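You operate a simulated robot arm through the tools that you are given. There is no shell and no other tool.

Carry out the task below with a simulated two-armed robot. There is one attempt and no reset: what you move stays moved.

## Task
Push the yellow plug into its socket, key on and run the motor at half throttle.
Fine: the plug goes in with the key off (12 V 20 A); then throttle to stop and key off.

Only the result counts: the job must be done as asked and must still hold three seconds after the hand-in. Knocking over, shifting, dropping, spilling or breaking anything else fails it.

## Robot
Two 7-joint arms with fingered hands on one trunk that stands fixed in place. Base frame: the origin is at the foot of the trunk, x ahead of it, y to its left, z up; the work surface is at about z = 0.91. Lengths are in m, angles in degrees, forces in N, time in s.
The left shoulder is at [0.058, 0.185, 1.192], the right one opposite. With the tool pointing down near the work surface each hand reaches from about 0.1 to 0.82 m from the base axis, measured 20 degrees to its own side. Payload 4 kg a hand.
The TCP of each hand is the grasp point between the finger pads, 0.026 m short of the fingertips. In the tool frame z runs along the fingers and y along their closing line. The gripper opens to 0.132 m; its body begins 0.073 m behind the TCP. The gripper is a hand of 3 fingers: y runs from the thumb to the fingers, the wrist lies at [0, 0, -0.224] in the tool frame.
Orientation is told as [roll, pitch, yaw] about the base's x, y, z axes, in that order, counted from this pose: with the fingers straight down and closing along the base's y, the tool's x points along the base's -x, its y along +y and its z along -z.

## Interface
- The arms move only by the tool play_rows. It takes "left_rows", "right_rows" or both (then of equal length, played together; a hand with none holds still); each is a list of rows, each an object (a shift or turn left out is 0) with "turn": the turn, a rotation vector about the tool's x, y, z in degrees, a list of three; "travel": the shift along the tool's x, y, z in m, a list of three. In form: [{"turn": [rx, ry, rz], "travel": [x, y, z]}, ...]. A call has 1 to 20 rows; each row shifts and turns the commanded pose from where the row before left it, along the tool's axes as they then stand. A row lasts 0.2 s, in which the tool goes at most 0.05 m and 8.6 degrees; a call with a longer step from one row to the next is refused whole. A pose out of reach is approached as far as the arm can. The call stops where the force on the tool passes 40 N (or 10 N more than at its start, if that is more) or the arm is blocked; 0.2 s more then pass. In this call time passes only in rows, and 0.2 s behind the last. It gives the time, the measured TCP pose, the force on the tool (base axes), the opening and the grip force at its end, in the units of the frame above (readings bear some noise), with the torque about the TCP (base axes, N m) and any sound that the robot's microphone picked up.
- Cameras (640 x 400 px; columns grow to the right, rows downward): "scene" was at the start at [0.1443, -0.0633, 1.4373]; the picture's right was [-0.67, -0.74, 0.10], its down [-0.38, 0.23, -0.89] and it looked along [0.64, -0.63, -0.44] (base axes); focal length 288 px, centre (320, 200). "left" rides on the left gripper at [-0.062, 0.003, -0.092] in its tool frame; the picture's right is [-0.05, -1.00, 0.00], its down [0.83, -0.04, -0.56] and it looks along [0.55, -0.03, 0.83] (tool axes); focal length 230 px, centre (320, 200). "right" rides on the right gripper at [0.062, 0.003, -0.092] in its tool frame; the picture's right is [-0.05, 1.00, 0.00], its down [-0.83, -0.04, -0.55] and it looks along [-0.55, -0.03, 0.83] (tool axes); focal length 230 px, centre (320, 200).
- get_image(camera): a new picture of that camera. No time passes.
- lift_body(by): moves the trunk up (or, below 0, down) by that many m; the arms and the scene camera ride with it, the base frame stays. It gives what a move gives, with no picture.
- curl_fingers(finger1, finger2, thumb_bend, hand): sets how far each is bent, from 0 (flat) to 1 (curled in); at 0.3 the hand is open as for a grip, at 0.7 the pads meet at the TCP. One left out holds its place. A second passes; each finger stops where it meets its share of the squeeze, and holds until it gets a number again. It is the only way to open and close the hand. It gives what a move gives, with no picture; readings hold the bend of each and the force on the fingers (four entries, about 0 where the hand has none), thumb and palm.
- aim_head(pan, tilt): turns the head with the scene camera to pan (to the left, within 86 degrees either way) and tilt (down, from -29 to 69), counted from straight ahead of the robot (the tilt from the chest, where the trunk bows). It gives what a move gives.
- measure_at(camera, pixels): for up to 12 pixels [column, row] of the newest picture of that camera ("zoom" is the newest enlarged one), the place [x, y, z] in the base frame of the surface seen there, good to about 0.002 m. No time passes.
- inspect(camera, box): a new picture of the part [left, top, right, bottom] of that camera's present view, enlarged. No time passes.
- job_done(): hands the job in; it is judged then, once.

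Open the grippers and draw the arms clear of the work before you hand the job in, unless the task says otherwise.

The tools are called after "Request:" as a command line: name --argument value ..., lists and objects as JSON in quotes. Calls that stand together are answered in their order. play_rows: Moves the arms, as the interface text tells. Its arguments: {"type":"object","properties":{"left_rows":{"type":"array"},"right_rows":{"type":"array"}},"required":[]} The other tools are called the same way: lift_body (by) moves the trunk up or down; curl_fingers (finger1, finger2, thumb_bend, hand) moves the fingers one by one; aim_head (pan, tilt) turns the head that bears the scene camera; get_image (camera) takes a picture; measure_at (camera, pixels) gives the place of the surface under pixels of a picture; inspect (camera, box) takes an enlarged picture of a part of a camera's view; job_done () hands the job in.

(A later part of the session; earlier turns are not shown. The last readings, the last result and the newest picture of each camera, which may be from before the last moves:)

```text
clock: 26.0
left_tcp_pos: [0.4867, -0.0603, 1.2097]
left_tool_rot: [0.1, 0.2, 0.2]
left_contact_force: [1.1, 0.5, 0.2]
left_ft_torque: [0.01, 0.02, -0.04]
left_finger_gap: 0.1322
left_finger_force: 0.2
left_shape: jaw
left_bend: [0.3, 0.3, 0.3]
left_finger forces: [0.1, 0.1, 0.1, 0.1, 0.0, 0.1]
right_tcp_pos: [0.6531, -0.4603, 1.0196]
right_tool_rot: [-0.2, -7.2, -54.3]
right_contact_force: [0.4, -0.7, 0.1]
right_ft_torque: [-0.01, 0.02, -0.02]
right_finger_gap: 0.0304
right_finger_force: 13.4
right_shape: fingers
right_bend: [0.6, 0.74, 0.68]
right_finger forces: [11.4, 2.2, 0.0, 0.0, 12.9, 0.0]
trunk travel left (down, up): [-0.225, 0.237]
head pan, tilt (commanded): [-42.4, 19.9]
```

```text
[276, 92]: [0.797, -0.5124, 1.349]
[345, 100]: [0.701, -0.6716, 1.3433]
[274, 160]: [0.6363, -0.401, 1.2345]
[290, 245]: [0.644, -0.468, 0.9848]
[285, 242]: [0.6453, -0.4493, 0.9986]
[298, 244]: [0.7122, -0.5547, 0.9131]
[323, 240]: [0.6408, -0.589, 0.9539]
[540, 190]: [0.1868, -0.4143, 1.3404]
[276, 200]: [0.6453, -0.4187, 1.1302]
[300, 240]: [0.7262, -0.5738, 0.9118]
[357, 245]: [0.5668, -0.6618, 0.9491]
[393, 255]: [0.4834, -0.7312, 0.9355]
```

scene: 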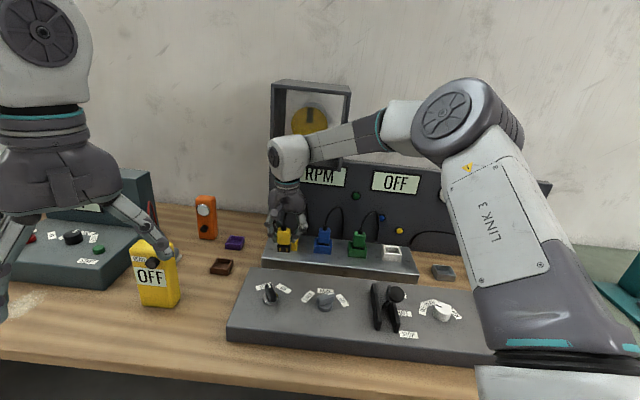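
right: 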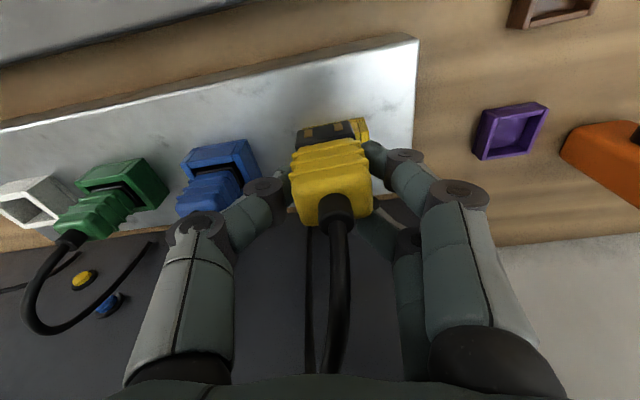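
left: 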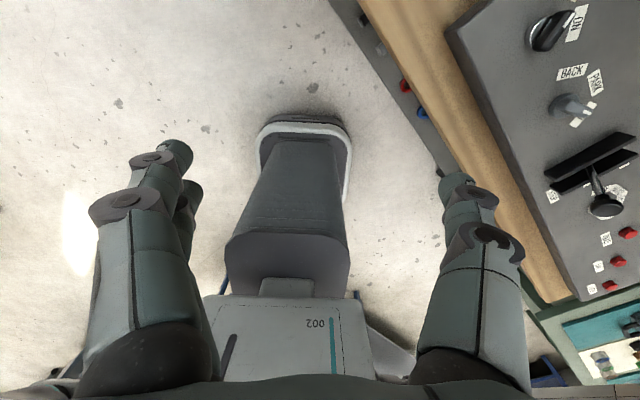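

Everything is back in place. I tilt the hand to ~18° and lower the plug into the gap in front of the strip; I'll use the strip's front face to turn the plug upright within the pinch (its axis is along u).

Request:
play_rows --right_rows '[{"turn": [0, -5.5, 0]}, {"turn": [0, -5.5, 0]}, {"travel": [0.008, 0, 0.0242]}, {"travel": [0.008, 0, 0.0242]}]'

Request:
inspect --camera "scene" --box '[240, 210, 352, 280]'

Request:
get_image --camera "right"

```text
clock: 27.0
left_tcp_pos: [0.486, -0.0599, 1.2095]
left_tool_rot: [-0.1, 0.2, 0.1]
left_contact_force: [0.4, 0.8, 1.3]
left_ft_torque: [-0.03, 0.02, 0.03]
left_finger_gap: 0.1318
left_finger_force: 0.0
left_shape: jaw
left_bend: [0.3, 0.3, 0.3]
left_finger forces: [0.0, 0.1, 0.0, 0.0, 0.0, 0.1]
right_tcp_pos: [0.6526, -0.4572, 0.9676]
right_tool_rot: [-0.4, -18.1, -54.2]
right_contact_force: [0.8, 0.3, -0.9]
right_ft_torque: [0.01, -0.01, 0.0]
right_finger_gap: 0.0306
right_finger_force: 12.9
right_shape: fingers
right_bend: [0.6, 0.74, 0.68]
right_finger forces: [11.6, 2.1, 0.0, 0.0, 12.9, 0.0]
trunk travel left (down, up): [-0.225, 0.237]
head pan, tilt (commanded): [-42.4, 19.9]
```

```text
5.71 times, centred on (296, 245) of scene
```

zoom: 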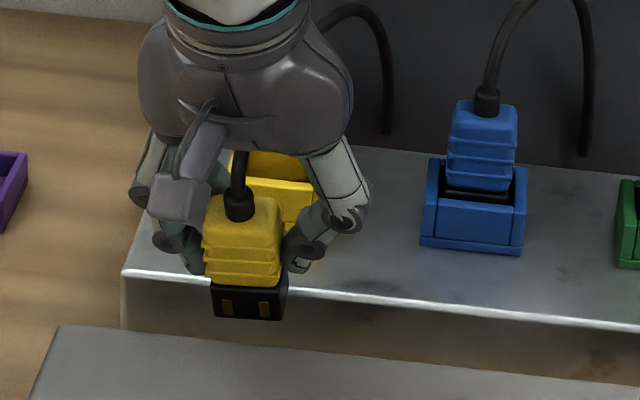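

```text
taken
```

right: 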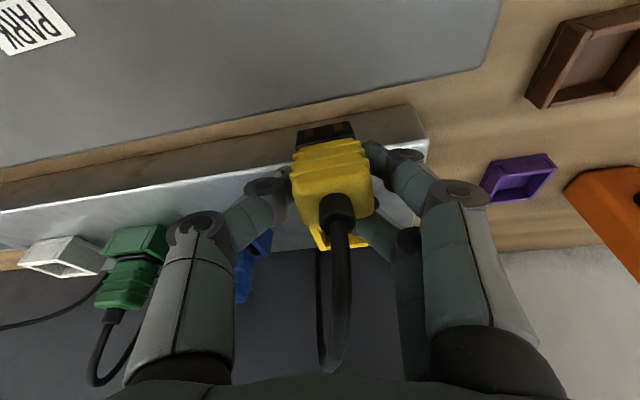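

I measure the strip's front face to know where the wall is, before lowering a further 2.5 cm.

Request:
measure_at --camera "zoom" --pixels '[[350, 298], [350, 310], [350, 325], [350, 338], [160, 283], [160, 300], [160, 320], [500, 322], [500, 340], [240, 305], [225, 305], [264, 308]]'

Request:
play_rows --right_rows '[{"travel": [0.0077, 0, 0.0233]}]'

```text
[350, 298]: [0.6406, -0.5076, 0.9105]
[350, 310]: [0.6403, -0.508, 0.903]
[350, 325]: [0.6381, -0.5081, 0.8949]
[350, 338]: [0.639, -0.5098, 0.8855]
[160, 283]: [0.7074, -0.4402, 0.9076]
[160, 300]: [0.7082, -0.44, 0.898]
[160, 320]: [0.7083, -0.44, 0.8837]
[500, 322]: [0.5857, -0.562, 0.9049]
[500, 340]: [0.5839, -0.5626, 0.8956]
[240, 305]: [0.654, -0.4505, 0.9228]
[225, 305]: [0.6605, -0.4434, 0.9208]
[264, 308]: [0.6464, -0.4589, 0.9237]
```

```text
clock: 27.4
left_tcp_pos: [0.4863, -0.0598, 1.2101]
left_tool_rot: [0.0, 0.1, 0.1]
left_contact_force: [0.3, 0.4, -0.8]
left_ft_torque: [0.02, -0.02, -0.03]
left_finger_gap: 0.1316
left_finger_force: 0.1
left_shape: jaw
left_bend: [0.3, 0.3, 0.3]
left_finger forces: [0.0, 0.1, 0.0, 0.0, 0.0, 0.1]
right_tcp_pos: [0.6505, -0.4563, 0.9453]
right_tool_rot: [-0.4, -18.1, -54.2]
right_contact_force: [1.0, 0.0, -0.5]
right_ft_torque: [-0.02, 0.05, -0.02]
right_finger_gap: 0.0303
right_finger_force: 12.7
right_shape: fingers
right_bend: [0.6, 0.74, 0.68]
right_finger forces: [11.5, 2.1, 0.0, 0.0, 12.9, 0.0]
trunk travel left (down, up): [-0.225, 0.237]
head pan, tilt (commanded): [-42.4, 19.9]
```

The strip's front face is vertical at v≈0.812. I move the plug toward it until just touching and watch the force.

Request:
play_rows --right_rows '[{"travel": [-0.0155, 0.0027, 0.0051]}, {"travel": [-0.0028, 0.0005, 0.0009]}]'

Request:
inspect --camera "right" --box '[220, 80, 420, 205]'

Request:
inspect --camera "scene" --box '[240, 210, 352, 280]'

```text
clock: 28.0
left_tcp_pos: [0.4853, -0.0586, 1.21]
left_tool_rot: [0.0, 0.1, 0.1]
left_contact_force: [0.0, 0.3, 0.1]
left_ft_torque: [-0.03, -0.01, -0.04]
left_finger_gap: 0.1321
left_finger_force: 0.1
left_shape: jaw
left_bend: [0.3, 0.3, 0.3]
left_finger forces: [0.0, 0.0, 0.0, 0.0, 0.0, 0.1]
right_tcp_pos: [0.665, -0.4702, 0.9487]
right_tool_rot: [-0.3, -18.1, -54.1]
right_contact_force: [-9.7, 7.3, 1.0]
right_ft_torque: [0.36, 0.4, -0.17]
right_finger_gap: 0.0305
right_finger_force: 17.9
right_shape: fingers
right_bend: [0.6, 0.74, 0.68]
right_finger forces: [12.7, 8.7, 0.0, 0.0, 15.0, 0.0]
trunk travel left (down, up): [-0.225, 0.237]
head pan, tilt (commanded): [-42.4, 19.9]
```

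```text
3.20 times, centred on (320, 142) of right
```

zoom: 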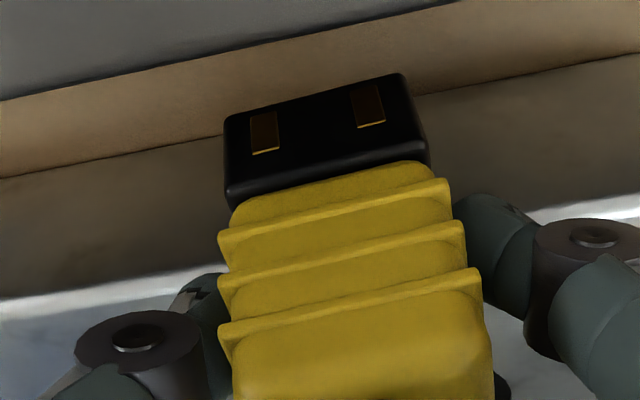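

```text
5.71 times, centred on (296, 245) of scene
```

zoom: 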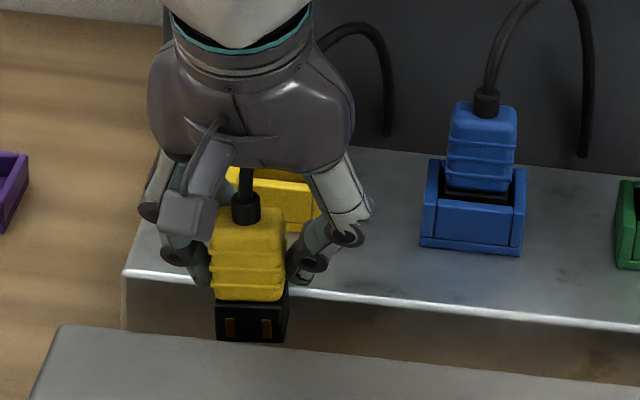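

The plug now rests against the strip with ~12 N and has pivoted in the pinch. I measure its front face to see its lean.

Request:
measure_at --camera "zoom" --pixels '[[228, 320], [265, 325], [245, 320], [240, 300], [220, 275], [245, 275], [270, 278], [222, 240], [247, 240], [272, 240], [250, 222], [222, 335]]'

Request:
inspect --camera "right" --box '[220, 80, 420, 205]'

Request:
measure_at --camera "zoom" --pixels '[[264, 132], [367, 105], [320, 120], [320, 150], [270, 205], [340, 190], [410, 178], [270, 250], [345, 235], [430, 215], [270, 350], [450, 310]]'

```text
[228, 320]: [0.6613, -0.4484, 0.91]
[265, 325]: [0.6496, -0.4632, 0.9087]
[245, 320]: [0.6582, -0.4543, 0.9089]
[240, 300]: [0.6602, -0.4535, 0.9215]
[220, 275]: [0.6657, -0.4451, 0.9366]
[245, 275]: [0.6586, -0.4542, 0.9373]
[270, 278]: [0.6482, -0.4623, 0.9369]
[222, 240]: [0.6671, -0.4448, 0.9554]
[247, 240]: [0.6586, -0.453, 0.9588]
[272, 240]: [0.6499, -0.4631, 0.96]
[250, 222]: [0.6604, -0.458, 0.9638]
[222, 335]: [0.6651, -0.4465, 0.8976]
```

```text
3.20 times, centred on (320, 142) of right
```

zoom: 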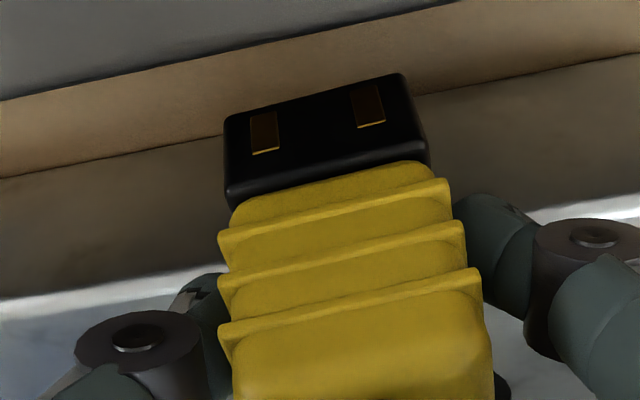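

```text
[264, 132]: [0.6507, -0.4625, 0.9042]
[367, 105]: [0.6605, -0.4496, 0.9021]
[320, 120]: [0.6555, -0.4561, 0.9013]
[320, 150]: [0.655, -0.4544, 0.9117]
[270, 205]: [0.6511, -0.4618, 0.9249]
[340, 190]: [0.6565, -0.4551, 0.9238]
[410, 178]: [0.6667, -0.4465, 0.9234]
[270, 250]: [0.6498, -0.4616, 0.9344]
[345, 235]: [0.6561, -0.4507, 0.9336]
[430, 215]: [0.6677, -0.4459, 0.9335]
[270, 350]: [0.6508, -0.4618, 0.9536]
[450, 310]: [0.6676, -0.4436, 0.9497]
```

The plug now stands upright (front face v≈0.786 over its whole height) with the hand tilted 18°. I back away from the strip and lift 6.5 cm, then recheck its pose.

Request:
play_rows --right_rows '[{"travel": [0.0188, -0.0032, -0.0062]}, {"travel": [-0.0102, 0, -0.0309]}, {"travel": [-0.0102, 0, -0.0309]}]'

Request:
inspect --camera "right" --box '[220, 80, 420, 205]'

Request:
measure_at --camera "zoom" --pixels '[[264, 132], [367, 105], [320, 120], [320, 150], [270, 205], [340, 190], [410, 178], [270, 250], [345, 235], [430, 215], [270, 350], [450, 310]]'

Request:
inspect --camera "scene" --box '[240, 190, 352, 270]'

```text
clock: 28.8
left_tcp_pos: [0.4835, -0.0596, 1.2108]
left_tool_rot: [-0.1, 0.0, 0.2]
left_contact_force: [0.1, 0.6, 0.6]
left_ft_torque: [0.0, 0.01, 0.02]
left_finger_gap: 0.132
left_finger_force: 0.1
left_shape: jaw
left_bend: [0.3, 0.3, 0.3]
left_finger forces: [0.0, 0.0, 0.0, 0.0, 0.1, 0.1]
right_tcp_pos: [0.6496, -0.4534, 1.011]
right_tool_rot: [-0.3, -18.2, -54.1]
right_contact_force: [-0.3, 0.0, -1.0]
right_ft_torque: [-0.06, 0.01, 0.02]
right_finger_gap: 0.0306
right_finger_force: 12.4
right_shape: fingers
right_bend: [0.59, 0.75, 0.68]
right_finger forces: [12.1, 0.9, 0.0, 0.0, 12.5, 0.0]
trunk travel left (down, up): [-0.225, 0.237]
head pan, tilt (commanded): [-42.4, 19.9]
```

```text
3.20 times, centred on (320, 142) of right
```

zoom: 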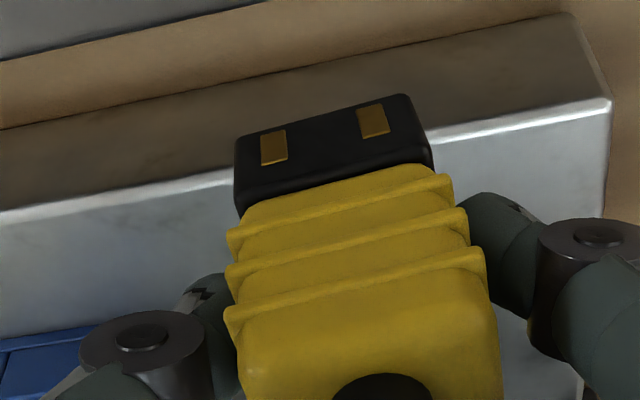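

```text
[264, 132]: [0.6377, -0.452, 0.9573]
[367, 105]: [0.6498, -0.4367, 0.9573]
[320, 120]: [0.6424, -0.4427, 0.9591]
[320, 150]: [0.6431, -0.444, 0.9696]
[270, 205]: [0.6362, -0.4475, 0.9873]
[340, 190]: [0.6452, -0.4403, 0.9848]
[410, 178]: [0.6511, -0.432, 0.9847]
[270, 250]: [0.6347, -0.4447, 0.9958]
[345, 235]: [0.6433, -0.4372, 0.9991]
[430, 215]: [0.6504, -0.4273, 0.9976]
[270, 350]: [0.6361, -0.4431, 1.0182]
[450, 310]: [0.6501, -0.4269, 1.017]
```

```text
5.00 times, centred on (296, 230) of scene
```

zoom: 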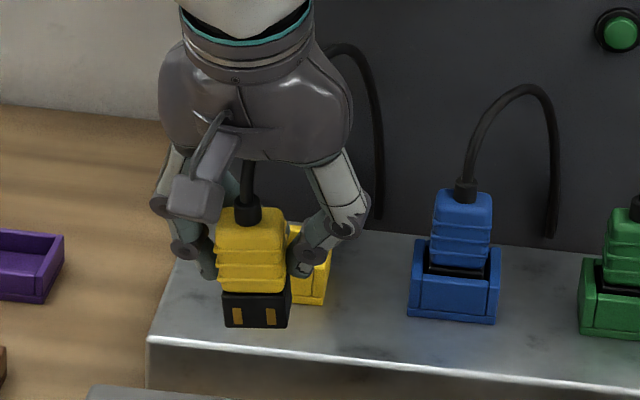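

After springing back a little the plug leans ~3.5° front, ~4° left, yaw ≈+3.5°. I trim the hand by these amounts and compare again with the seated blue plug.

Request:
play_rows --right_rows '[{"turn": [-2.12, 4.1, 4.38]}]'

Request:
inspect --camera "scene" --box '[256, 200, 352, 260]'

Request:
measure_at --camera "zoom" --pixels '[[145, 232], [182, 235], [165, 232], [142, 200], [165, 200], [188, 203], [142, 172], [165, 172], [190, 175], [145, 155], [165, 150], [188, 155]]'

Request:
inspect --camera "right" --box '[220, 80, 420, 205]'

Request:
measure_at --camera "zoom" --pixels '[[273, 147], [373, 121], [250, 165], [410, 130], [320, 165], [270, 215], [340, 203], [410, 185], [270, 260], [430, 225], [270, 350], [450, 315]]'

```text
clock: 29.2
left_tcp_pos: [0.4847, -0.0604, 1.2087]
left_tool_rot: [0.0, -0.1, 0.1]
left_contact_force: [-0.8, -0.1, 0.2]
left_ft_torque: [0.03, -0.01, 0.0]
left_finger_gap: 0.132
left_finger_force: 0.0
left_shape: jaw
left_bend: [0.3, 0.3, 0.3]
left_finger forces: [0.0, 0.0, 0.0, 0.0, 0.0, 0.0]
right_tcp_pos: [0.651, -0.4555, 1.0115]
right_tool_rot: [2.9, -14.0, -58.6]
right_contact_force: [0.2, 0.0, -1.3]
right_ft_torque: [-0.02, -0.02, 0.01]
right_finger_gap: 0.0305
right_finger_force: 12.0
right_shape: fingers
right_bend: [0.59, 0.75, 0.68]
right_finger forces: [12.0, 0.9, 0.0, 0.0, 12.5, 0.0]
trunk travel left (down, up): [-0.225, 0.237]
head pan, tilt (commanded): [-42.4, 19.9]
```

```text
6.67 times, centred on (304, 230) of scene
```

zoom: 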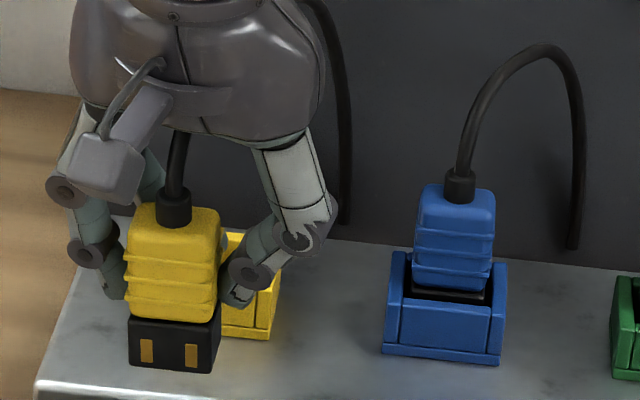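

```text
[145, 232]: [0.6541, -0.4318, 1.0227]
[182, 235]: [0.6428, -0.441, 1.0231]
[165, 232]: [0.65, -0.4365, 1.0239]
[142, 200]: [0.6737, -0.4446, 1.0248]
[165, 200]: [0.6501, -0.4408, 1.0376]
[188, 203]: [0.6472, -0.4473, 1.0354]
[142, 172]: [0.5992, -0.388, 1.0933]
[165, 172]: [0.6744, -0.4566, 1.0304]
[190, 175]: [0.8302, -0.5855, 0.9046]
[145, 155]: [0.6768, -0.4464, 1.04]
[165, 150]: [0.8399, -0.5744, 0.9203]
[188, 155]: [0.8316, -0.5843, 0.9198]
```

```text
3.20 times, centred on (320, 142) of right
```

zoom: 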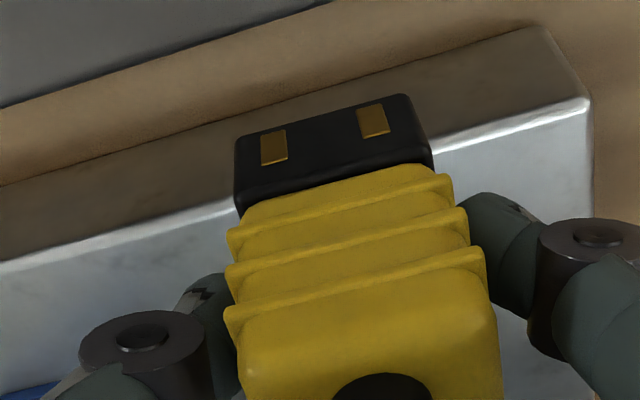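

```text
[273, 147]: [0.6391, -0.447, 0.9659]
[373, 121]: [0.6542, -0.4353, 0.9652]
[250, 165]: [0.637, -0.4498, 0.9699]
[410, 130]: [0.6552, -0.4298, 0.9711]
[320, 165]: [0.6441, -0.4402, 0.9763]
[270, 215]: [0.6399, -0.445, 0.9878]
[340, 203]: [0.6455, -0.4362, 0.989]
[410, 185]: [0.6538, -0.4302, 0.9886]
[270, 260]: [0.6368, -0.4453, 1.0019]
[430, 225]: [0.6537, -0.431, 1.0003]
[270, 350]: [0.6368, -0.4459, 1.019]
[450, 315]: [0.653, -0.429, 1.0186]
```

The plug is upright and square within ~1–2°, but at 14° hand tilt the wrist would graze the motor box again, so I repeat the press on the strip with the hand tilted ~22° to gain ~5° more.

Request:
play_rows --right_rows '[{"turn": [0, -8.5, 0]}, {"travel": [0.0124, -0.0015, 0.03]}, {"travel": [0.0124, -0.0015, 0.03]}, {"travel": [-0.0099, 0.0024, 0.0042]}]'

Request:
inspect --camera "scene" --box '[240, 210, 352, 280]'

```text
clock: 30.2
left_tcp_pos: [0.4842, -0.0588, 1.2102]
left_tool_rot: [0.0, 0.0, 0.2]
left_contact_force: [-0.2, 0.3, 0.2]
left_ft_torque: [0.02, 0.02, -0.01]
left_finger_gap: 0.1319
left_finger_force: 0.0
left_shape: jaw
left_bend: [0.3, 0.3, 0.3]
left_finger forces: [0.0, 0.1, 0.0, 0.1, 0.0, 0.1]
right_tcp_pos: [0.6595, -0.464, 0.9473]
right_tool_rot: [3.1, -22.5, -59.0]
right_contact_force: [-2.4, 2.9, -1.5]
right_ft_torque: [0.1, 0.17, 0.07]
right_finger_gap: 0.0303
right_finger_force: 14.5
right_shape: fingers
right_bend: [0.59, 0.75, 0.68]
right_finger forces: [12.4, 3.5, 0.0, 0.1, 12.9, 0.0]
trunk travel left (down, up): [-0.225, 0.237]
head pan, tilt (commanded): [-42.4, 19.9]
```

```text
5.71 times, centred on (296, 245) of scene
```

zoom: 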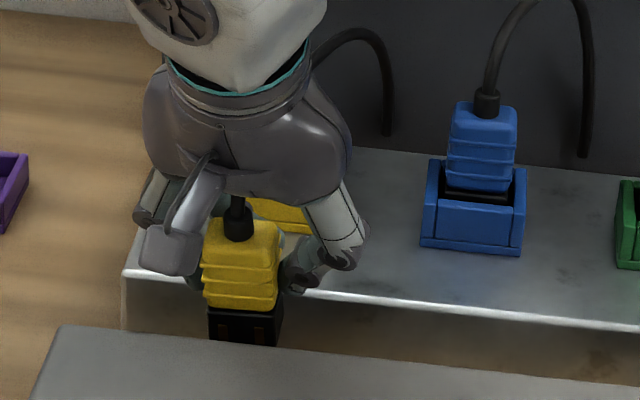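

Contact has begun (≈4 N). I push ~9 mm more toward the strip to rotate the plug in the pinch.

Request:
play_rows --right_rows '[{"travel": [-0.0045, 0.0011, 0.0019]}, {"travel": [-0.0045, 0.0011, 0.0019]}]'

Request:
inspect --camera "right" --box '[220, 80, 420, 205]'

Request:
inspect --camera "scene" --box '[240, 210, 352, 280]'

```text
clock: 30.8
left_tcp_pos: [0.4843, -0.0587, 1.2084]
left_tool_rot: [0.0, 0.0, 0.0]
left_contact_force: [-0.7, 0.4, -0.5]
left_ft_torque: [-0.03, -0.01, -0.01]
left_finger_gap: 0.1317
left_finger_force: 0.2
left_shape: jaw
left_bend: [0.3, 0.3, 0.3]
left_finger forces: [0.0, 0.1, 0.0, 0.0, 0.1, 0.0]
right_tcp_pos: [0.6662, -0.4713, 0.9477]
right_tool_rot: [3.0, -22.5, -59.1]
right_contact_force: [-7.9, 8.6, 1.7]
right_ft_torque: [0.41, 0.34, 0.0]
right_finger_gap: 0.0304
right_finger_force: 17.5
right_shape: fingers
right_bend: [0.6, 0.75, 0.68]
right_finger forces: [13.8, 6.9, 0.0, 0.1, 14.0, 0.1]
trunk travel left (down, up): [-0.225, 0.237]
head pan, tilt (commanded): [-42.4, 19.9]
```

```text
3.20 times, centred on (320, 142) of right
```

zoom: 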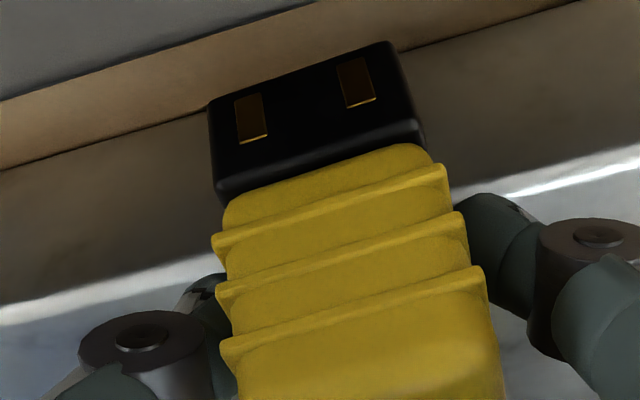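

```text
5.71 times, centred on (296, 245) of scene
```

zoom: 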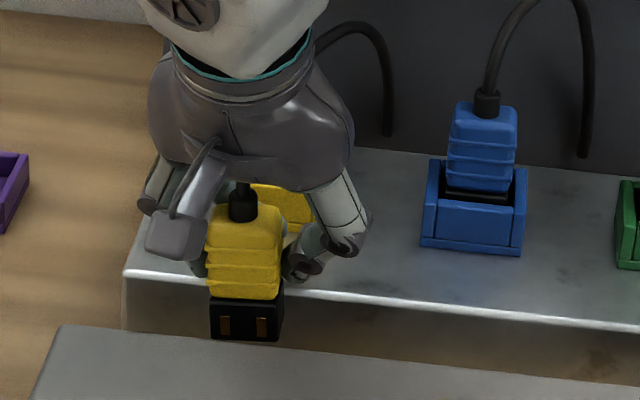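

The plug pivoted further, flush to the strip (≈12 N). I back off, lift ~5.5 cm and recheck its pose.

Request:
play_rows --right_rows '[{"travel": [0.018, -0.0043, -0.0077]}, {"travel": [-0.0105, 0.0013, -0.0254]}, {"travel": [-0.0105, 0.0013, -0.0254]}]'

Request:
inspect --camera "scene" --box '[256, 200, 352, 260]'

Request:
inspect --camera "right" --box '[220, 80, 420, 205]'

Request:
measure_at --camera "zoom" --pixels '[[268, 135], [370, 108], [250, 165], [405, 130], [320, 160], [270, 210], [340, 198], [410, 182], [270, 260], [430, 225], [270, 350], [450, 315]]'

```text
clock: 31.6
left_tcp_pos: [0.4856, -0.0589, 1.2107]
left_tool_rot: [-0.1, 0.1, 0.1]
left_contact_force: [-0.5, 0.8, -0.3]
left_ft_torque: [-0.03, -0.01, 0.03]
left_finger_gap: 0.1317
left_finger_force: 0.0
left_shape: jaw
left_bend: [0.3, 0.3, 0.3]
left_finger forces: [0.0, 0.1, 0.1, 0.1, 0.1, 0.0]
right_tcp_pos: [0.653, -0.4585, 1.0025]
right_tool_rot: [3.2, -22.5, -59.1]
right_contact_force: [-0.4, 0.3, -0.4]
right_ft_torque: [-0.01, -0.01, 0.02]
right_finger_gap: 0.0304
right_finger_force: 11.9
right_shape: fingers
right_bend: [0.59, 0.75, 0.68]
right_finger forces: [12.1, 0.5, 0.0, 0.1, 12.4, 0.0]
trunk travel left (down, up): [-0.225, 0.237]
head pan, tilt (commanded): [-42.4, 19.9]
```

```text
6.67 times, centred on (304, 230) of scene
```

zoom: 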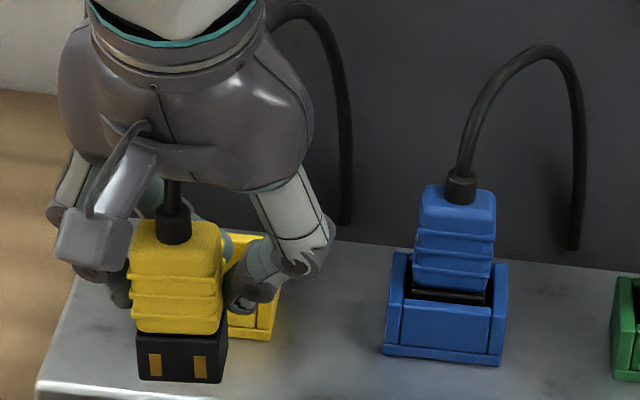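

```text
3.20 times, centred on (320, 142) of right
```

zoom: 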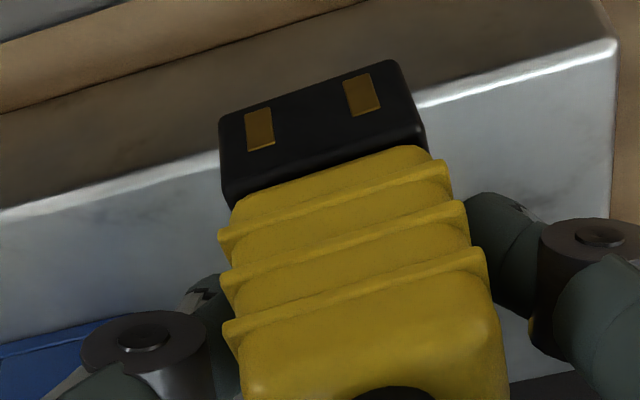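

```text
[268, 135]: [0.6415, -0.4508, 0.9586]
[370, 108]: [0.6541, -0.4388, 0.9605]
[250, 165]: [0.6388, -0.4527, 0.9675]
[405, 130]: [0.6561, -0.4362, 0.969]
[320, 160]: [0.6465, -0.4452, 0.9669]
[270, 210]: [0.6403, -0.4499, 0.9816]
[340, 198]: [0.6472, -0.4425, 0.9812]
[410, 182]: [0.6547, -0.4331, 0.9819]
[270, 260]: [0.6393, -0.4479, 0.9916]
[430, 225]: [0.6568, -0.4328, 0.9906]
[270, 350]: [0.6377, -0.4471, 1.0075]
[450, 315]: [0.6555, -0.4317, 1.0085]
```

Now upright at ~19.5° hand tilt after trimming ~3° pitch and ~3.5° roll. I apply the trim and check once more against the blue plug.

Request:
play_rows --right_rows '[{"turn": [-2.87, 3.73, 0.3]}]'

Request:
inspect --camera "scene" --box '[256, 200, 352, 260]'

Request:
measure_at --camera "zoom" --pixels '[[152, 360], [197, 365], [175, 345], [145, 310], [175, 312], [212, 315], [145, 280], [175, 282], [212, 285], [145, 250], [175, 250], [210, 255]]'

Request:
inspect --camera "right" --box '[220, 80, 420, 205]'

Request:
measure_at --camera "zoom" --pixels '[[260, 130], [361, 95], [250, 165], [405, 130], [320, 160], [270, 210], [340, 198], [410, 182], [270, 260], [430, 225], [270, 350], [450, 315]]'

```text
clock: 32.0
left_tcp_pos: [0.4859, -0.0605, 1.2101]
left_tool_rot: [0.1, -0.1, 0.1]
left_contact_force: [0.2, -1.5, -0.8]
left_ft_torque: [0.01, -0.01, 0.04]
left_finger_gap: 0.1319
left_finger_force: 0.0
left_shape: jaw
left_bend: [0.3, 0.3, 0.3]
left_finger forces: [0.0, 0.0, 0.0, 0.0, 0.0, 0.1]
right_tcp_pos: [0.6529, -0.4593, 1.0021]
right_tool_rot: [6.0, -18.8, -59.1]
right_contact_force: [-0.2, 0.5, -0.7]
right_ft_torque: [0.01, 0.06, -0.04]
right_finger_gap: 0.0305
right_finger_force: 11.8
right_shape: fingers
right_bend: [0.59, 0.75, 0.68]
right_finger forces: [12.0, 0.5, 0.1, 0.0, 12.4, 0.0]
trunk travel left (down, up): [-0.225, 0.237]
head pan, tilt (commanded): [-42.4, 19.9]
```

```text
6.67 times, centred on (304, 230) of scene
```

zoom: 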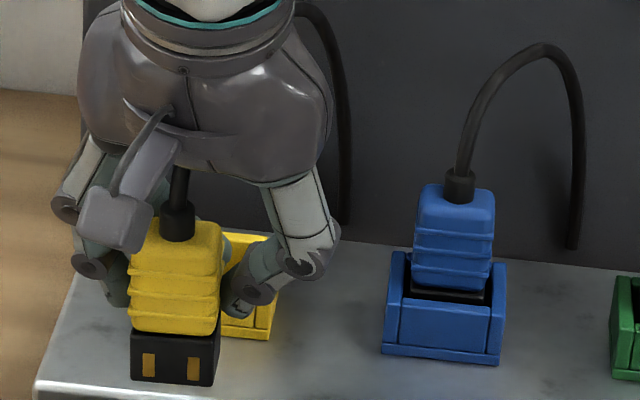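

```text
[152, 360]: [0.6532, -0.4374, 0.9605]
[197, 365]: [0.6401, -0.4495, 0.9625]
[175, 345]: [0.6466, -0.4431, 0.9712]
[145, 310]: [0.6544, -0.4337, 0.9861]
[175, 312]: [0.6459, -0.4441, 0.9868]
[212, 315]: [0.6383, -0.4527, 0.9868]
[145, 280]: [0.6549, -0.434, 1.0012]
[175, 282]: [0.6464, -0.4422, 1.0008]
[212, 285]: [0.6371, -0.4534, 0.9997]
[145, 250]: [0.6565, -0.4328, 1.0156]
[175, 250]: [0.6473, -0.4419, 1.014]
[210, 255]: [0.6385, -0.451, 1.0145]
```

```text
3.20 times, centred on (320, 142) of right
```

zoom: 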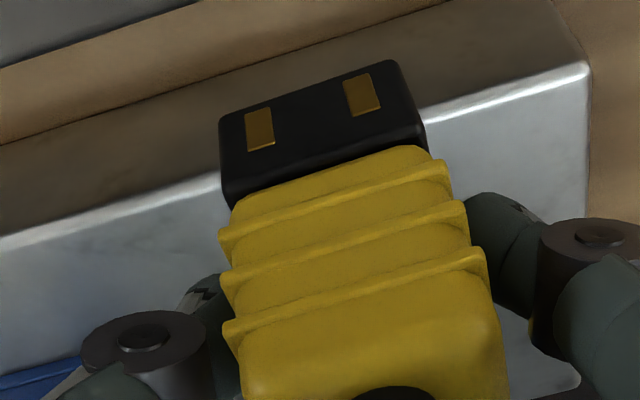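

```text
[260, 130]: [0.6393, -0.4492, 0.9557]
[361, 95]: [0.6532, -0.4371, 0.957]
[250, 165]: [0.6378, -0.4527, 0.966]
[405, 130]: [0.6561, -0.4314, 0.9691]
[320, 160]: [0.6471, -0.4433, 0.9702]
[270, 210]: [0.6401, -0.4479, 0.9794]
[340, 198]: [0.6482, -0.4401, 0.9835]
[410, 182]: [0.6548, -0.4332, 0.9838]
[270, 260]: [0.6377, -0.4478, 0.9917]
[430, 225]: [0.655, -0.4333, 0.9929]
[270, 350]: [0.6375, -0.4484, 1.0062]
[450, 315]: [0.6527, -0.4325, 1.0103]
```

The plug is upright with the hand at ~19° tilt and its front face at v≈0.770. I move it over the socket (two thirds first) keeping ~13 mm above the rim, watching for any sway.

Request:
play_rows --right_rows '[{"travel": [-0.0309, 0.0053, 0.0111]}, {"travel": [-0.0309, 0.0053, 0.0111]}]'

Request:
get_image --camera "right"

```text
clock: 32.6
left_tcp_pos: [0.4869, -0.0596, 1.2092]
left_tool_rot: [0.0, 0.1, 0.1]
left_contact_force: [0.2, -0.3, 0.4]
left_ft_torque: [-0.01, -0.01, -0.02]
left_finger_gap: 0.1319
left_finger_force: 0.1
left_shape: jaw
left_bend: [0.3, 0.3, 0.3]
left_finger forces: [0.1, 0.0, 0.1, 0.1, 0.0, 0.0]
right_tcp_pos: [0.699, -0.5086, 1.0009]
right_tool_rot: [6.1, -18.7, -59.1]
right_contact_force: [0.5, 0.0, -0.6]
right_ft_torque: [0.01, -0.02, -0.05]
right_finger_gap: 0.0307
right_finger_force: 12.8
right_shape: fingers
right_bend: [0.59, 0.75, 0.68]
right_finger forces: [12.2, 0.5, 0.0, 0.0, 12.3, 0.1]
trunk travel left (down, up): [-0.225, 0.237]
head pan, tilt (commanded): [-42.4, 19.9]
```

```text
taken
```

right: 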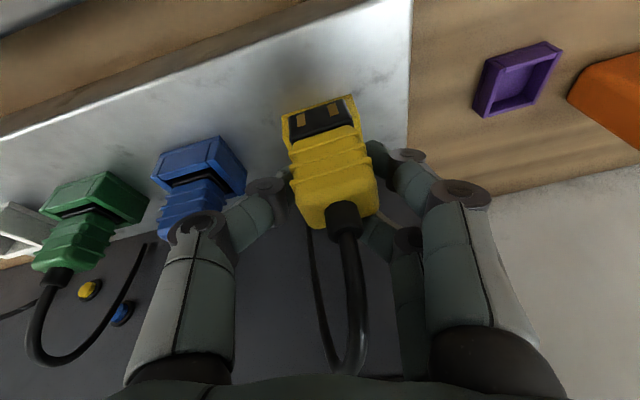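

No sway. I complete the last third of the move over the socket and look closely.

Request:
play_rows --right_rows '[{"travel": [-0.0309, 0.0053, 0.0111]}]'

Request:
inspect --camera "right" --box '[240, 70, 400, 170]'

Request:
inspect --camera "scene" --box '[266, 205, 346, 255]'

```text
clock: 33.0
left_tcp_pos: [0.4877, -0.0603, 1.2088]
left_tool_rot: [0.0, 0.1, 0.1]
left_contact_force: [-0.8, 1.2, -0.4]
left_ft_torque: [-0.01, 0.03, 0.0]
left_finger_gap: 0.132
left_finger_force: 0.1
left_shape: jaw
left_bend: [0.3, 0.3, 0.3]
left_finger forces: [0.0, 0.0, 0.0, 0.0, 0.0, 0.0]
right_tcp_pos: [0.7213, -0.5361, 0.9976]
right_tool_rot: [5.9, -18.6, -59.1]
right_contact_force: [0.7, -0.4, -1.2]
right_ft_torque: [0.03, -0.02, -0.02]
right_finger_gap: 0.0307
right_finger_force: 12.1
right_shape: fingers
right_bend: [0.59, 0.75, 0.68]
right_finger forces: [12.1, 0.4, 0.0, 0.0, 12.3, 0.1]
trunk travel left (down, up): [-0.225, 0.237]
head pan, tilt (commanded): [-42.4, 19.9]
```

```text
4.00 times, centred on (320, 120) of right
```

zoom: 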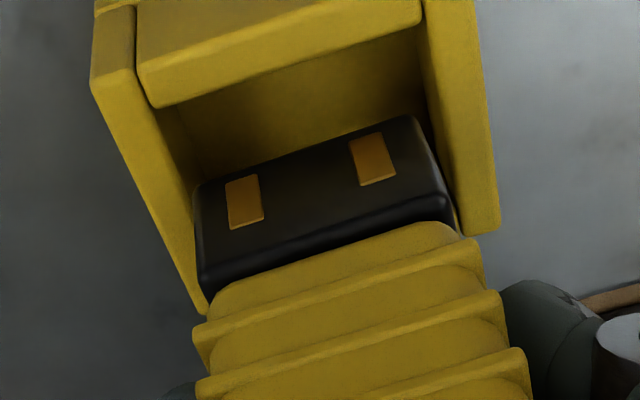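

```text
8.00 times, centred on (306, 230) of scene
```

zoom: 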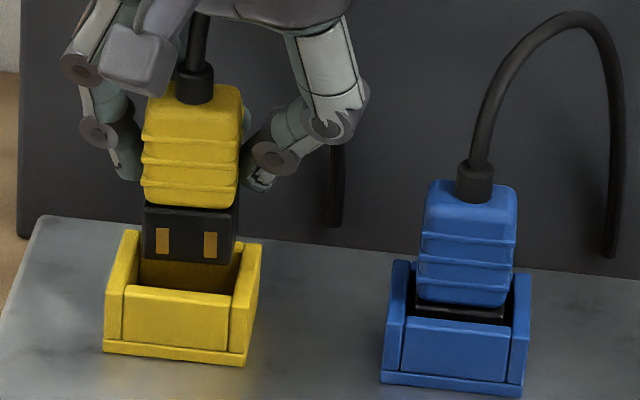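

The plug hovers squarely over the socket. I measure its front face and blue's in the same picture to trim v before inserting.

Request:
measure_at --camera "zoom" --pixels '[[162, 241], [210, 244], [155, 195], [190, 197], [225, 200], [155, 145], [190, 147], [225, 150], [430, 270], [465, 272], [500, 275], [465, 300]]'

Request:
measure_at --camera "zoom" --pixels '[[435, 225], [470, 227], [505, 230], [435, 250], [470, 252], [505, 255], [155, 170], [190, 172], [225, 175], [180, 290], [460, 322], [190, 255]]'

Request:
inspect --camera "right" --box '[240, 70, 400, 170]'

Request:
measure_at --camera "zoom" --pixels '[[243, 200], [372, 158], [310, 190], [150, 90], [410, 25], [280, 80], [120, 60], [460, 150], [215, 200], [430, 150], [300, 285], [420, 245]]'

```text
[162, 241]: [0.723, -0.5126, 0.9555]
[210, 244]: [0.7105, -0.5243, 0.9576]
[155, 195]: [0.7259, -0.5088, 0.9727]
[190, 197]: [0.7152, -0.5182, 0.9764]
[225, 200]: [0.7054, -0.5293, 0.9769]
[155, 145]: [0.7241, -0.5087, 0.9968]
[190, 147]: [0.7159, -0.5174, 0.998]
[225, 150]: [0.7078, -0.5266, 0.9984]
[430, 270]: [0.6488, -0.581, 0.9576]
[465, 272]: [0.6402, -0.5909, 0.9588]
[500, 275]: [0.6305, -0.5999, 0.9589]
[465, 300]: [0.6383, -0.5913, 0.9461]
```

```text
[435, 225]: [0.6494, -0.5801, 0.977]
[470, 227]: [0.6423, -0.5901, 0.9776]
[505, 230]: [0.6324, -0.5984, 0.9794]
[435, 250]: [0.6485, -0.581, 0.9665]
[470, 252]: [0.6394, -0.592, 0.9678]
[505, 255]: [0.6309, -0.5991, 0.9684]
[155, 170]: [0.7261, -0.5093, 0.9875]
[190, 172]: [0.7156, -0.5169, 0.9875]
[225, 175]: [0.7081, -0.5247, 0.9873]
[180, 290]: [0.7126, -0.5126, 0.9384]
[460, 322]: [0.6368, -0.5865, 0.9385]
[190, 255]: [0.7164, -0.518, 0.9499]
```

```text
4.00 times, centred on (320, 120) of right
```

zoom: 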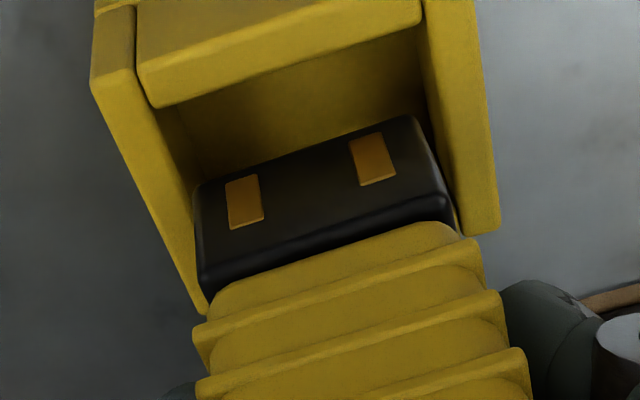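

```text
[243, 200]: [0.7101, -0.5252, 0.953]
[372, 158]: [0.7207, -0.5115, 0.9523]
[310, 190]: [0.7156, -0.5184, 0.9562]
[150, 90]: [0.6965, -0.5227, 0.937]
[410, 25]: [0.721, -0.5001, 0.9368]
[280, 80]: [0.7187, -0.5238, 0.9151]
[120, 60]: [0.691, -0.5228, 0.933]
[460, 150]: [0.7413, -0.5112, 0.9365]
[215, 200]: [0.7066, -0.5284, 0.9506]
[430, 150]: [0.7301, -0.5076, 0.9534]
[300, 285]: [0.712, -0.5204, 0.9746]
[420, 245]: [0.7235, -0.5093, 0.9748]
```

Yellow front is at v≈0.8724 versus blue's 0.8701 and laterally centred; ~29 mm of descent is needed to seat. I trim −2.3 mm in v and descend the first 10 mm, watching force.

Request:
play_rows --right_rows '[{"travel": [0.0021, -0.0005, -0.0008]}, {"travel": [0.0016, -0.0005, 0.0047]}, {"travel": [0.0016, -0.0005, 0.0047]}]'

Request:
inspect --camera "right" --box '[240, 70, 400, 170]'

Request:
inspect --camera "scene" --box '[266, 205, 346, 255]'

```text
clock: 33.8
left_tcp_pos: [0.4861, -0.0585, 1.2103]
left_tool_rot: [0.1, -0.1, 0.1]
left_contact_force: [-0.5, -0.5, 0.6]
left_ft_torque: [0.01, 0.03, 0.0]
left_finger_gap: 0.1317
left_finger_force: 0.1
left_shape: jaw
left_bend: [0.3, 0.3, 0.3]
left_finger forces: [0.0, 0.2, 0.0, 0.0, 0.0, 0.0]
right_tcp_pos: [0.7172, -0.5324, 0.9919]
right_tool_rot: [6.0, -18.8, -59.1]
right_contact_force: [-0.4, 0.5, -0.9]
right_ft_torque: [-0.03, 0.02, -0.03]
right_finger_gap: 0.0305
right_finger_force: 12.5
right_shape: fingers
right_bend: [0.59, 0.75, 0.68]
right_finger forces: [12.1, 0.4, 0.0, 0.0, 12.2, 0.0]
trunk travel left (down, up): [-0.225, 0.237]
head pan, tilt (commanded): [-42.4, 19.9]
```

```text
4.00 times, centred on (320, 120) of right
```

zoom: 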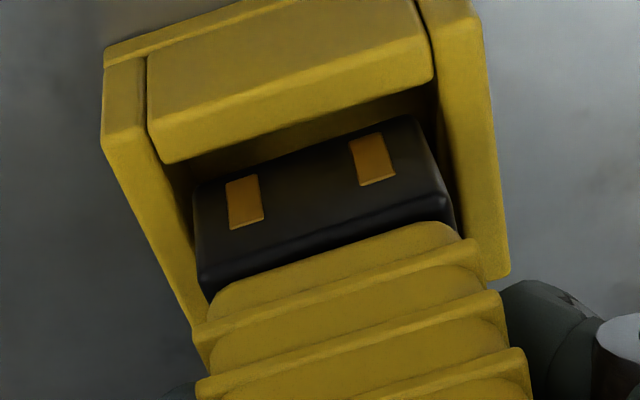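

```text
8.00 times, centred on (306, 230) of scene
```

zoom: 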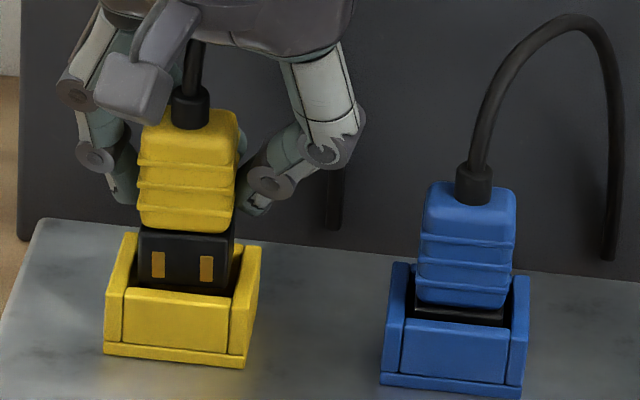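

The plug's bottom is now at the rim with no contact force and looks centred. I descend another 10 mm in small steps.

Request:
play_rows --right_rows '[{"travel": [0.0016, -0.0005, 0.0047]}, {"travel": [0.0016, -0.0005, 0.0047]}]'

Request:
inspect --camera "scene" --box '[266, 205, 346, 255]'

Request:
inspect --camera "right" --box '[240, 70, 400, 170]'

```text
clock: 34.4
left_tcp_pos: [0.485, -0.0594, 1.2108]
left_tool_rot: [0.0, 0.0, 0.1]
left_contact_force: [0.3, 0.0, -0.9]
left_ft_torque: [-0.01, -0.01, 0.03]
left_finger_gap: 0.1322
left_finger_force: 0.1
left_shape: jaw
left_bend: [0.3, 0.3, 0.3]
left_finger forces: [0.0, 0.1, 0.1, 0.0, 0.1, 0.0]
right_tcp_pos: [0.7179, -0.5306, 0.9809]
right_tool_rot: [6.0, -18.7, -59.0]
right_contact_force: [0.3, -0.3, -0.4]
right_ft_torque: [-0.02, -0.01, 0.04]
right_finger_gap: 0.0305
right_finger_force: 12.3
right_shape: fingers
right_bend: [0.59, 0.75, 0.68]
right_finger forces: [12.1, 0.4, 0.0, 0.0, 12.3, 0.0]
trunk travel left (down, up): [-0.225, 0.237]
head pan, tilt (commanded): [-42.4, 19.9]
```

```text
8.00 times, centred on (306, 230) of scene
```

zoom: 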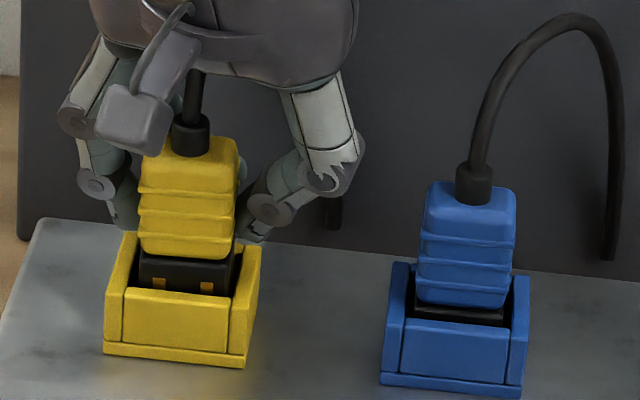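

```text
4.00 times, centred on (320, 120) of right
```

zoom: 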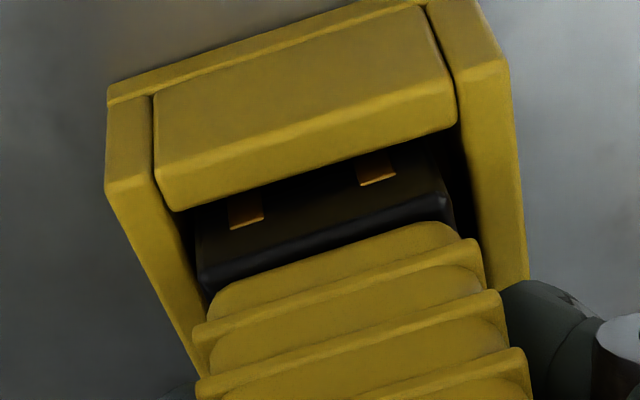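

The plug slides in without force (about 10 mm to go). I continue in 4 mm steps.

Request:
play_rows --right_rows '[{"travel": [0.0013, -0.0004, 0.0038]}, {"travel": [0.001, -0.0003, 0.0028]}]'

Request:
inspect --camera "scene" --box '[266, 205, 346, 255]'

Request:
inspect --camera "right" --box '[240, 70, 400, 170]'

```text
clock: 35.0
left_tcp_pos: [0.4869, -0.0594, 1.2099]
left_tool_rot: [0.0, 0.0, 0.1]
left_contact_force: [0.2, 0.6, 0.1]
left_ft_torque: [0.03, 0.02, -0.04]
left_finger_gap: 0.1322
left_finger_force: 0.0
left_shape: jaw
left_bend: [0.3, 0.3, 0.3]
left_finger forces: [0.0, 0.0, 0.0, 0.0, 0.1, 0.0]
right_tcp_pos: [0.7165, -0.5303, 0.9733]
right_tool_rot: [6.0, -18.7, -59.1]
right_contact_force: [-0.2, -0.1, -0.8]
right_ft_torque: [0.02, -0.01, 0.0]
right_finger_gap: 0.0306
right_finger_force: 12.4
right_shape: fingers
right_bend: [0.59, 0.75, 0.68]
right_finger forces: [12.1, 0.4, 0.0, 0.1, 12.3, 0.0]
trunk travel left (down, up): [-0.225, 0.237]
head pan, tilt (commanded): [-42.4, 19.9]
```

```text
8.00 times, centred on (306, 230) of scene
```

zoom: 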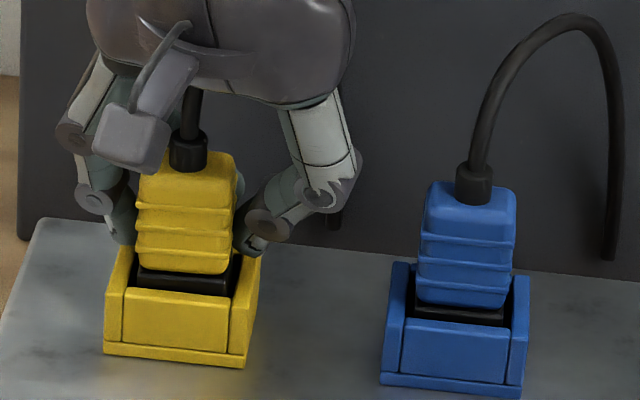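

```text
4.00 times, centred on (320, 120) of right
```

zoom: 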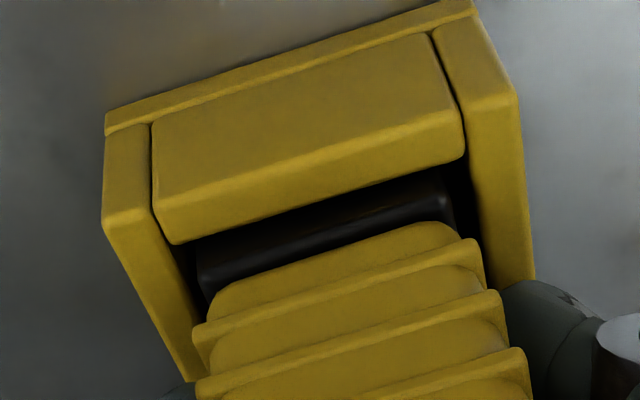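

Now it's visually about level with the blue plug. I push down a few more mm until I feel the seat.

Request:
play_rows --right_rows '[{"travel": [0.0007, -0.0002, 0.0019]}, {"travel": [0.0007, -0.0002, 0.0019]}]'

Request:
inspect --camera "scene" --box '[266, 205, 346, 255]'

```text
clock: 35.6
left_tcp_pos: [0.4848, -0.059, 1.2093]
left_tool_rot: [0.0, 0.0, 0.1]
left_contact_force: [0.0, 1.2, 0.3]
left_ft_torque: [0.03, 0.01, -0.03]
left_finger_gap: 0.1319
left_finger_force: 0.1
left_shape: jaw
left_bend: [0.3, 0.3, 0.3]
left_finger forces: [0.0, 0.0, 0.0, 0.1, 0.0, 0.0]
right_tcp_pos: [0.7179, -0.5303, 0.9707]
right_tool_rot: [6.0, -18.7, -59.1]
right_contact_force: [1.7, -0.6, 0.1]
right_ft_torque: [0.07, -0.08, 0.01]
right_finger_gap: 0.0306
right_finger_force: 13.2
right_shape: fingers
right_bend: [0.59, 0.75, 0.68]
right_finger forces: [12.7, 0.7, 0.0, 0.0, 12.2, 0.1]
trunk travel left (down, up): [-0.225, 0.237]
head pan, tilt (commanded): [-42.4, 19.9]
```

```text
8.00 times, centred on (306, 230) of scene
```

zoom: 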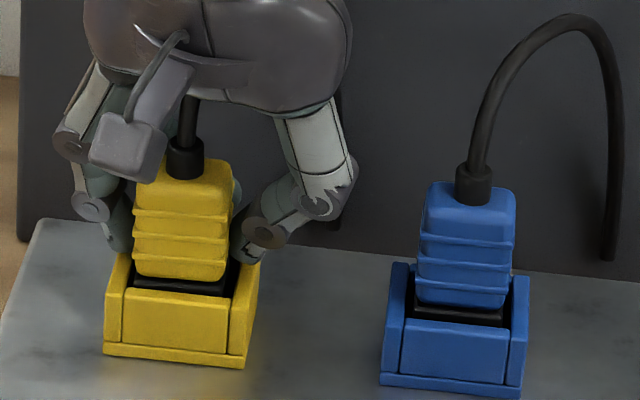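

Slight side force (≈2 N) only. I push 4 mm further down, gently.

Request:
play_rows --right_rows '[{"travel": [0.0007, -0.0002, 0.0019]}, {"travel": [0.0007, -0.0002, 0.0019]}]'

Request:
inspect --camera "scene" --box '[266, 205, 346, 255]'

Request:
inspect --camera "right" --box '[220, 70, 420, 195]'

```text
clock: 36.2
left_tcp_pos: [0.4835, -0.0591, 1.2104]
left_tool_rot: [0.0, -0.1, 0.0]
left_contact_force: [-0.3, -0.6, 0.6]
left_ft_torque: [0.0, -0.02, -0.01]
left_finger_gap: 0.1319
left_finger_force: 0.0
left_shape: jaw
left_bend: [0.3, 0.3, 0.3]
left_finger forces: [0.0, 0.0, 0.0, 0.1, 0.0, 0.0]
right_tcp_pos: [0.7178, -0.5302, 0.9689]
right_tool_rot: [6.4, -19.0, -59.3]
right_contact_force: [0.5, -3.3, 16.3]
right_ft_torque: [0.28, -0.37, -0.06]
right_finger_gap: 0.0304
right_finger_force: 20.2
right_shape: fingers
right_bend: [0.61, 0.75, 0.68]
right_finger forces: [27.0, 1.2, 0.0, 0.0, 13.0, 0.0]
trunk travel left (down, up): [-0.225, 0.237]
head pan, tilt (commanded): [-42.4, 19.9]
```

```text
8.00 times, centred on (306, 230) of scene
```

zoom: 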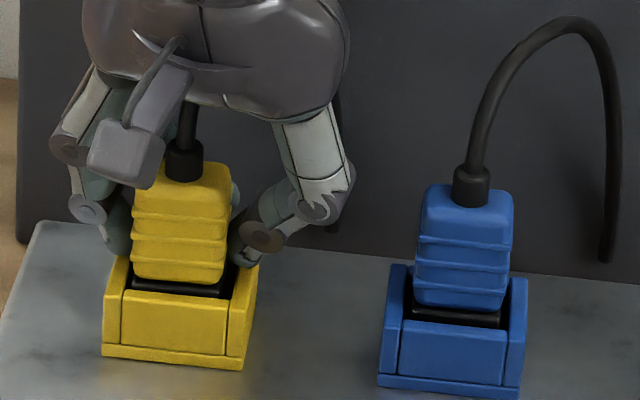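

```text
3.20 times, centred on (320, 132) of right
```

zoom: 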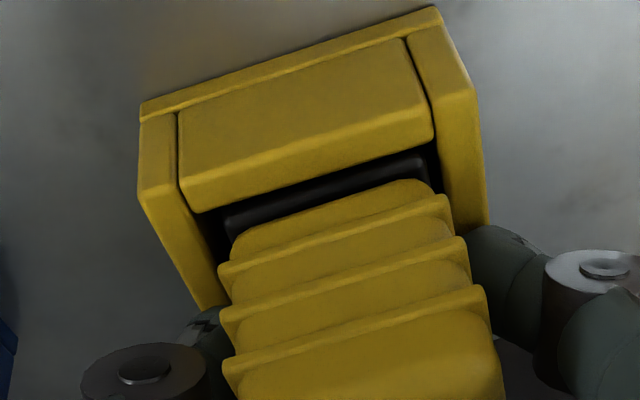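

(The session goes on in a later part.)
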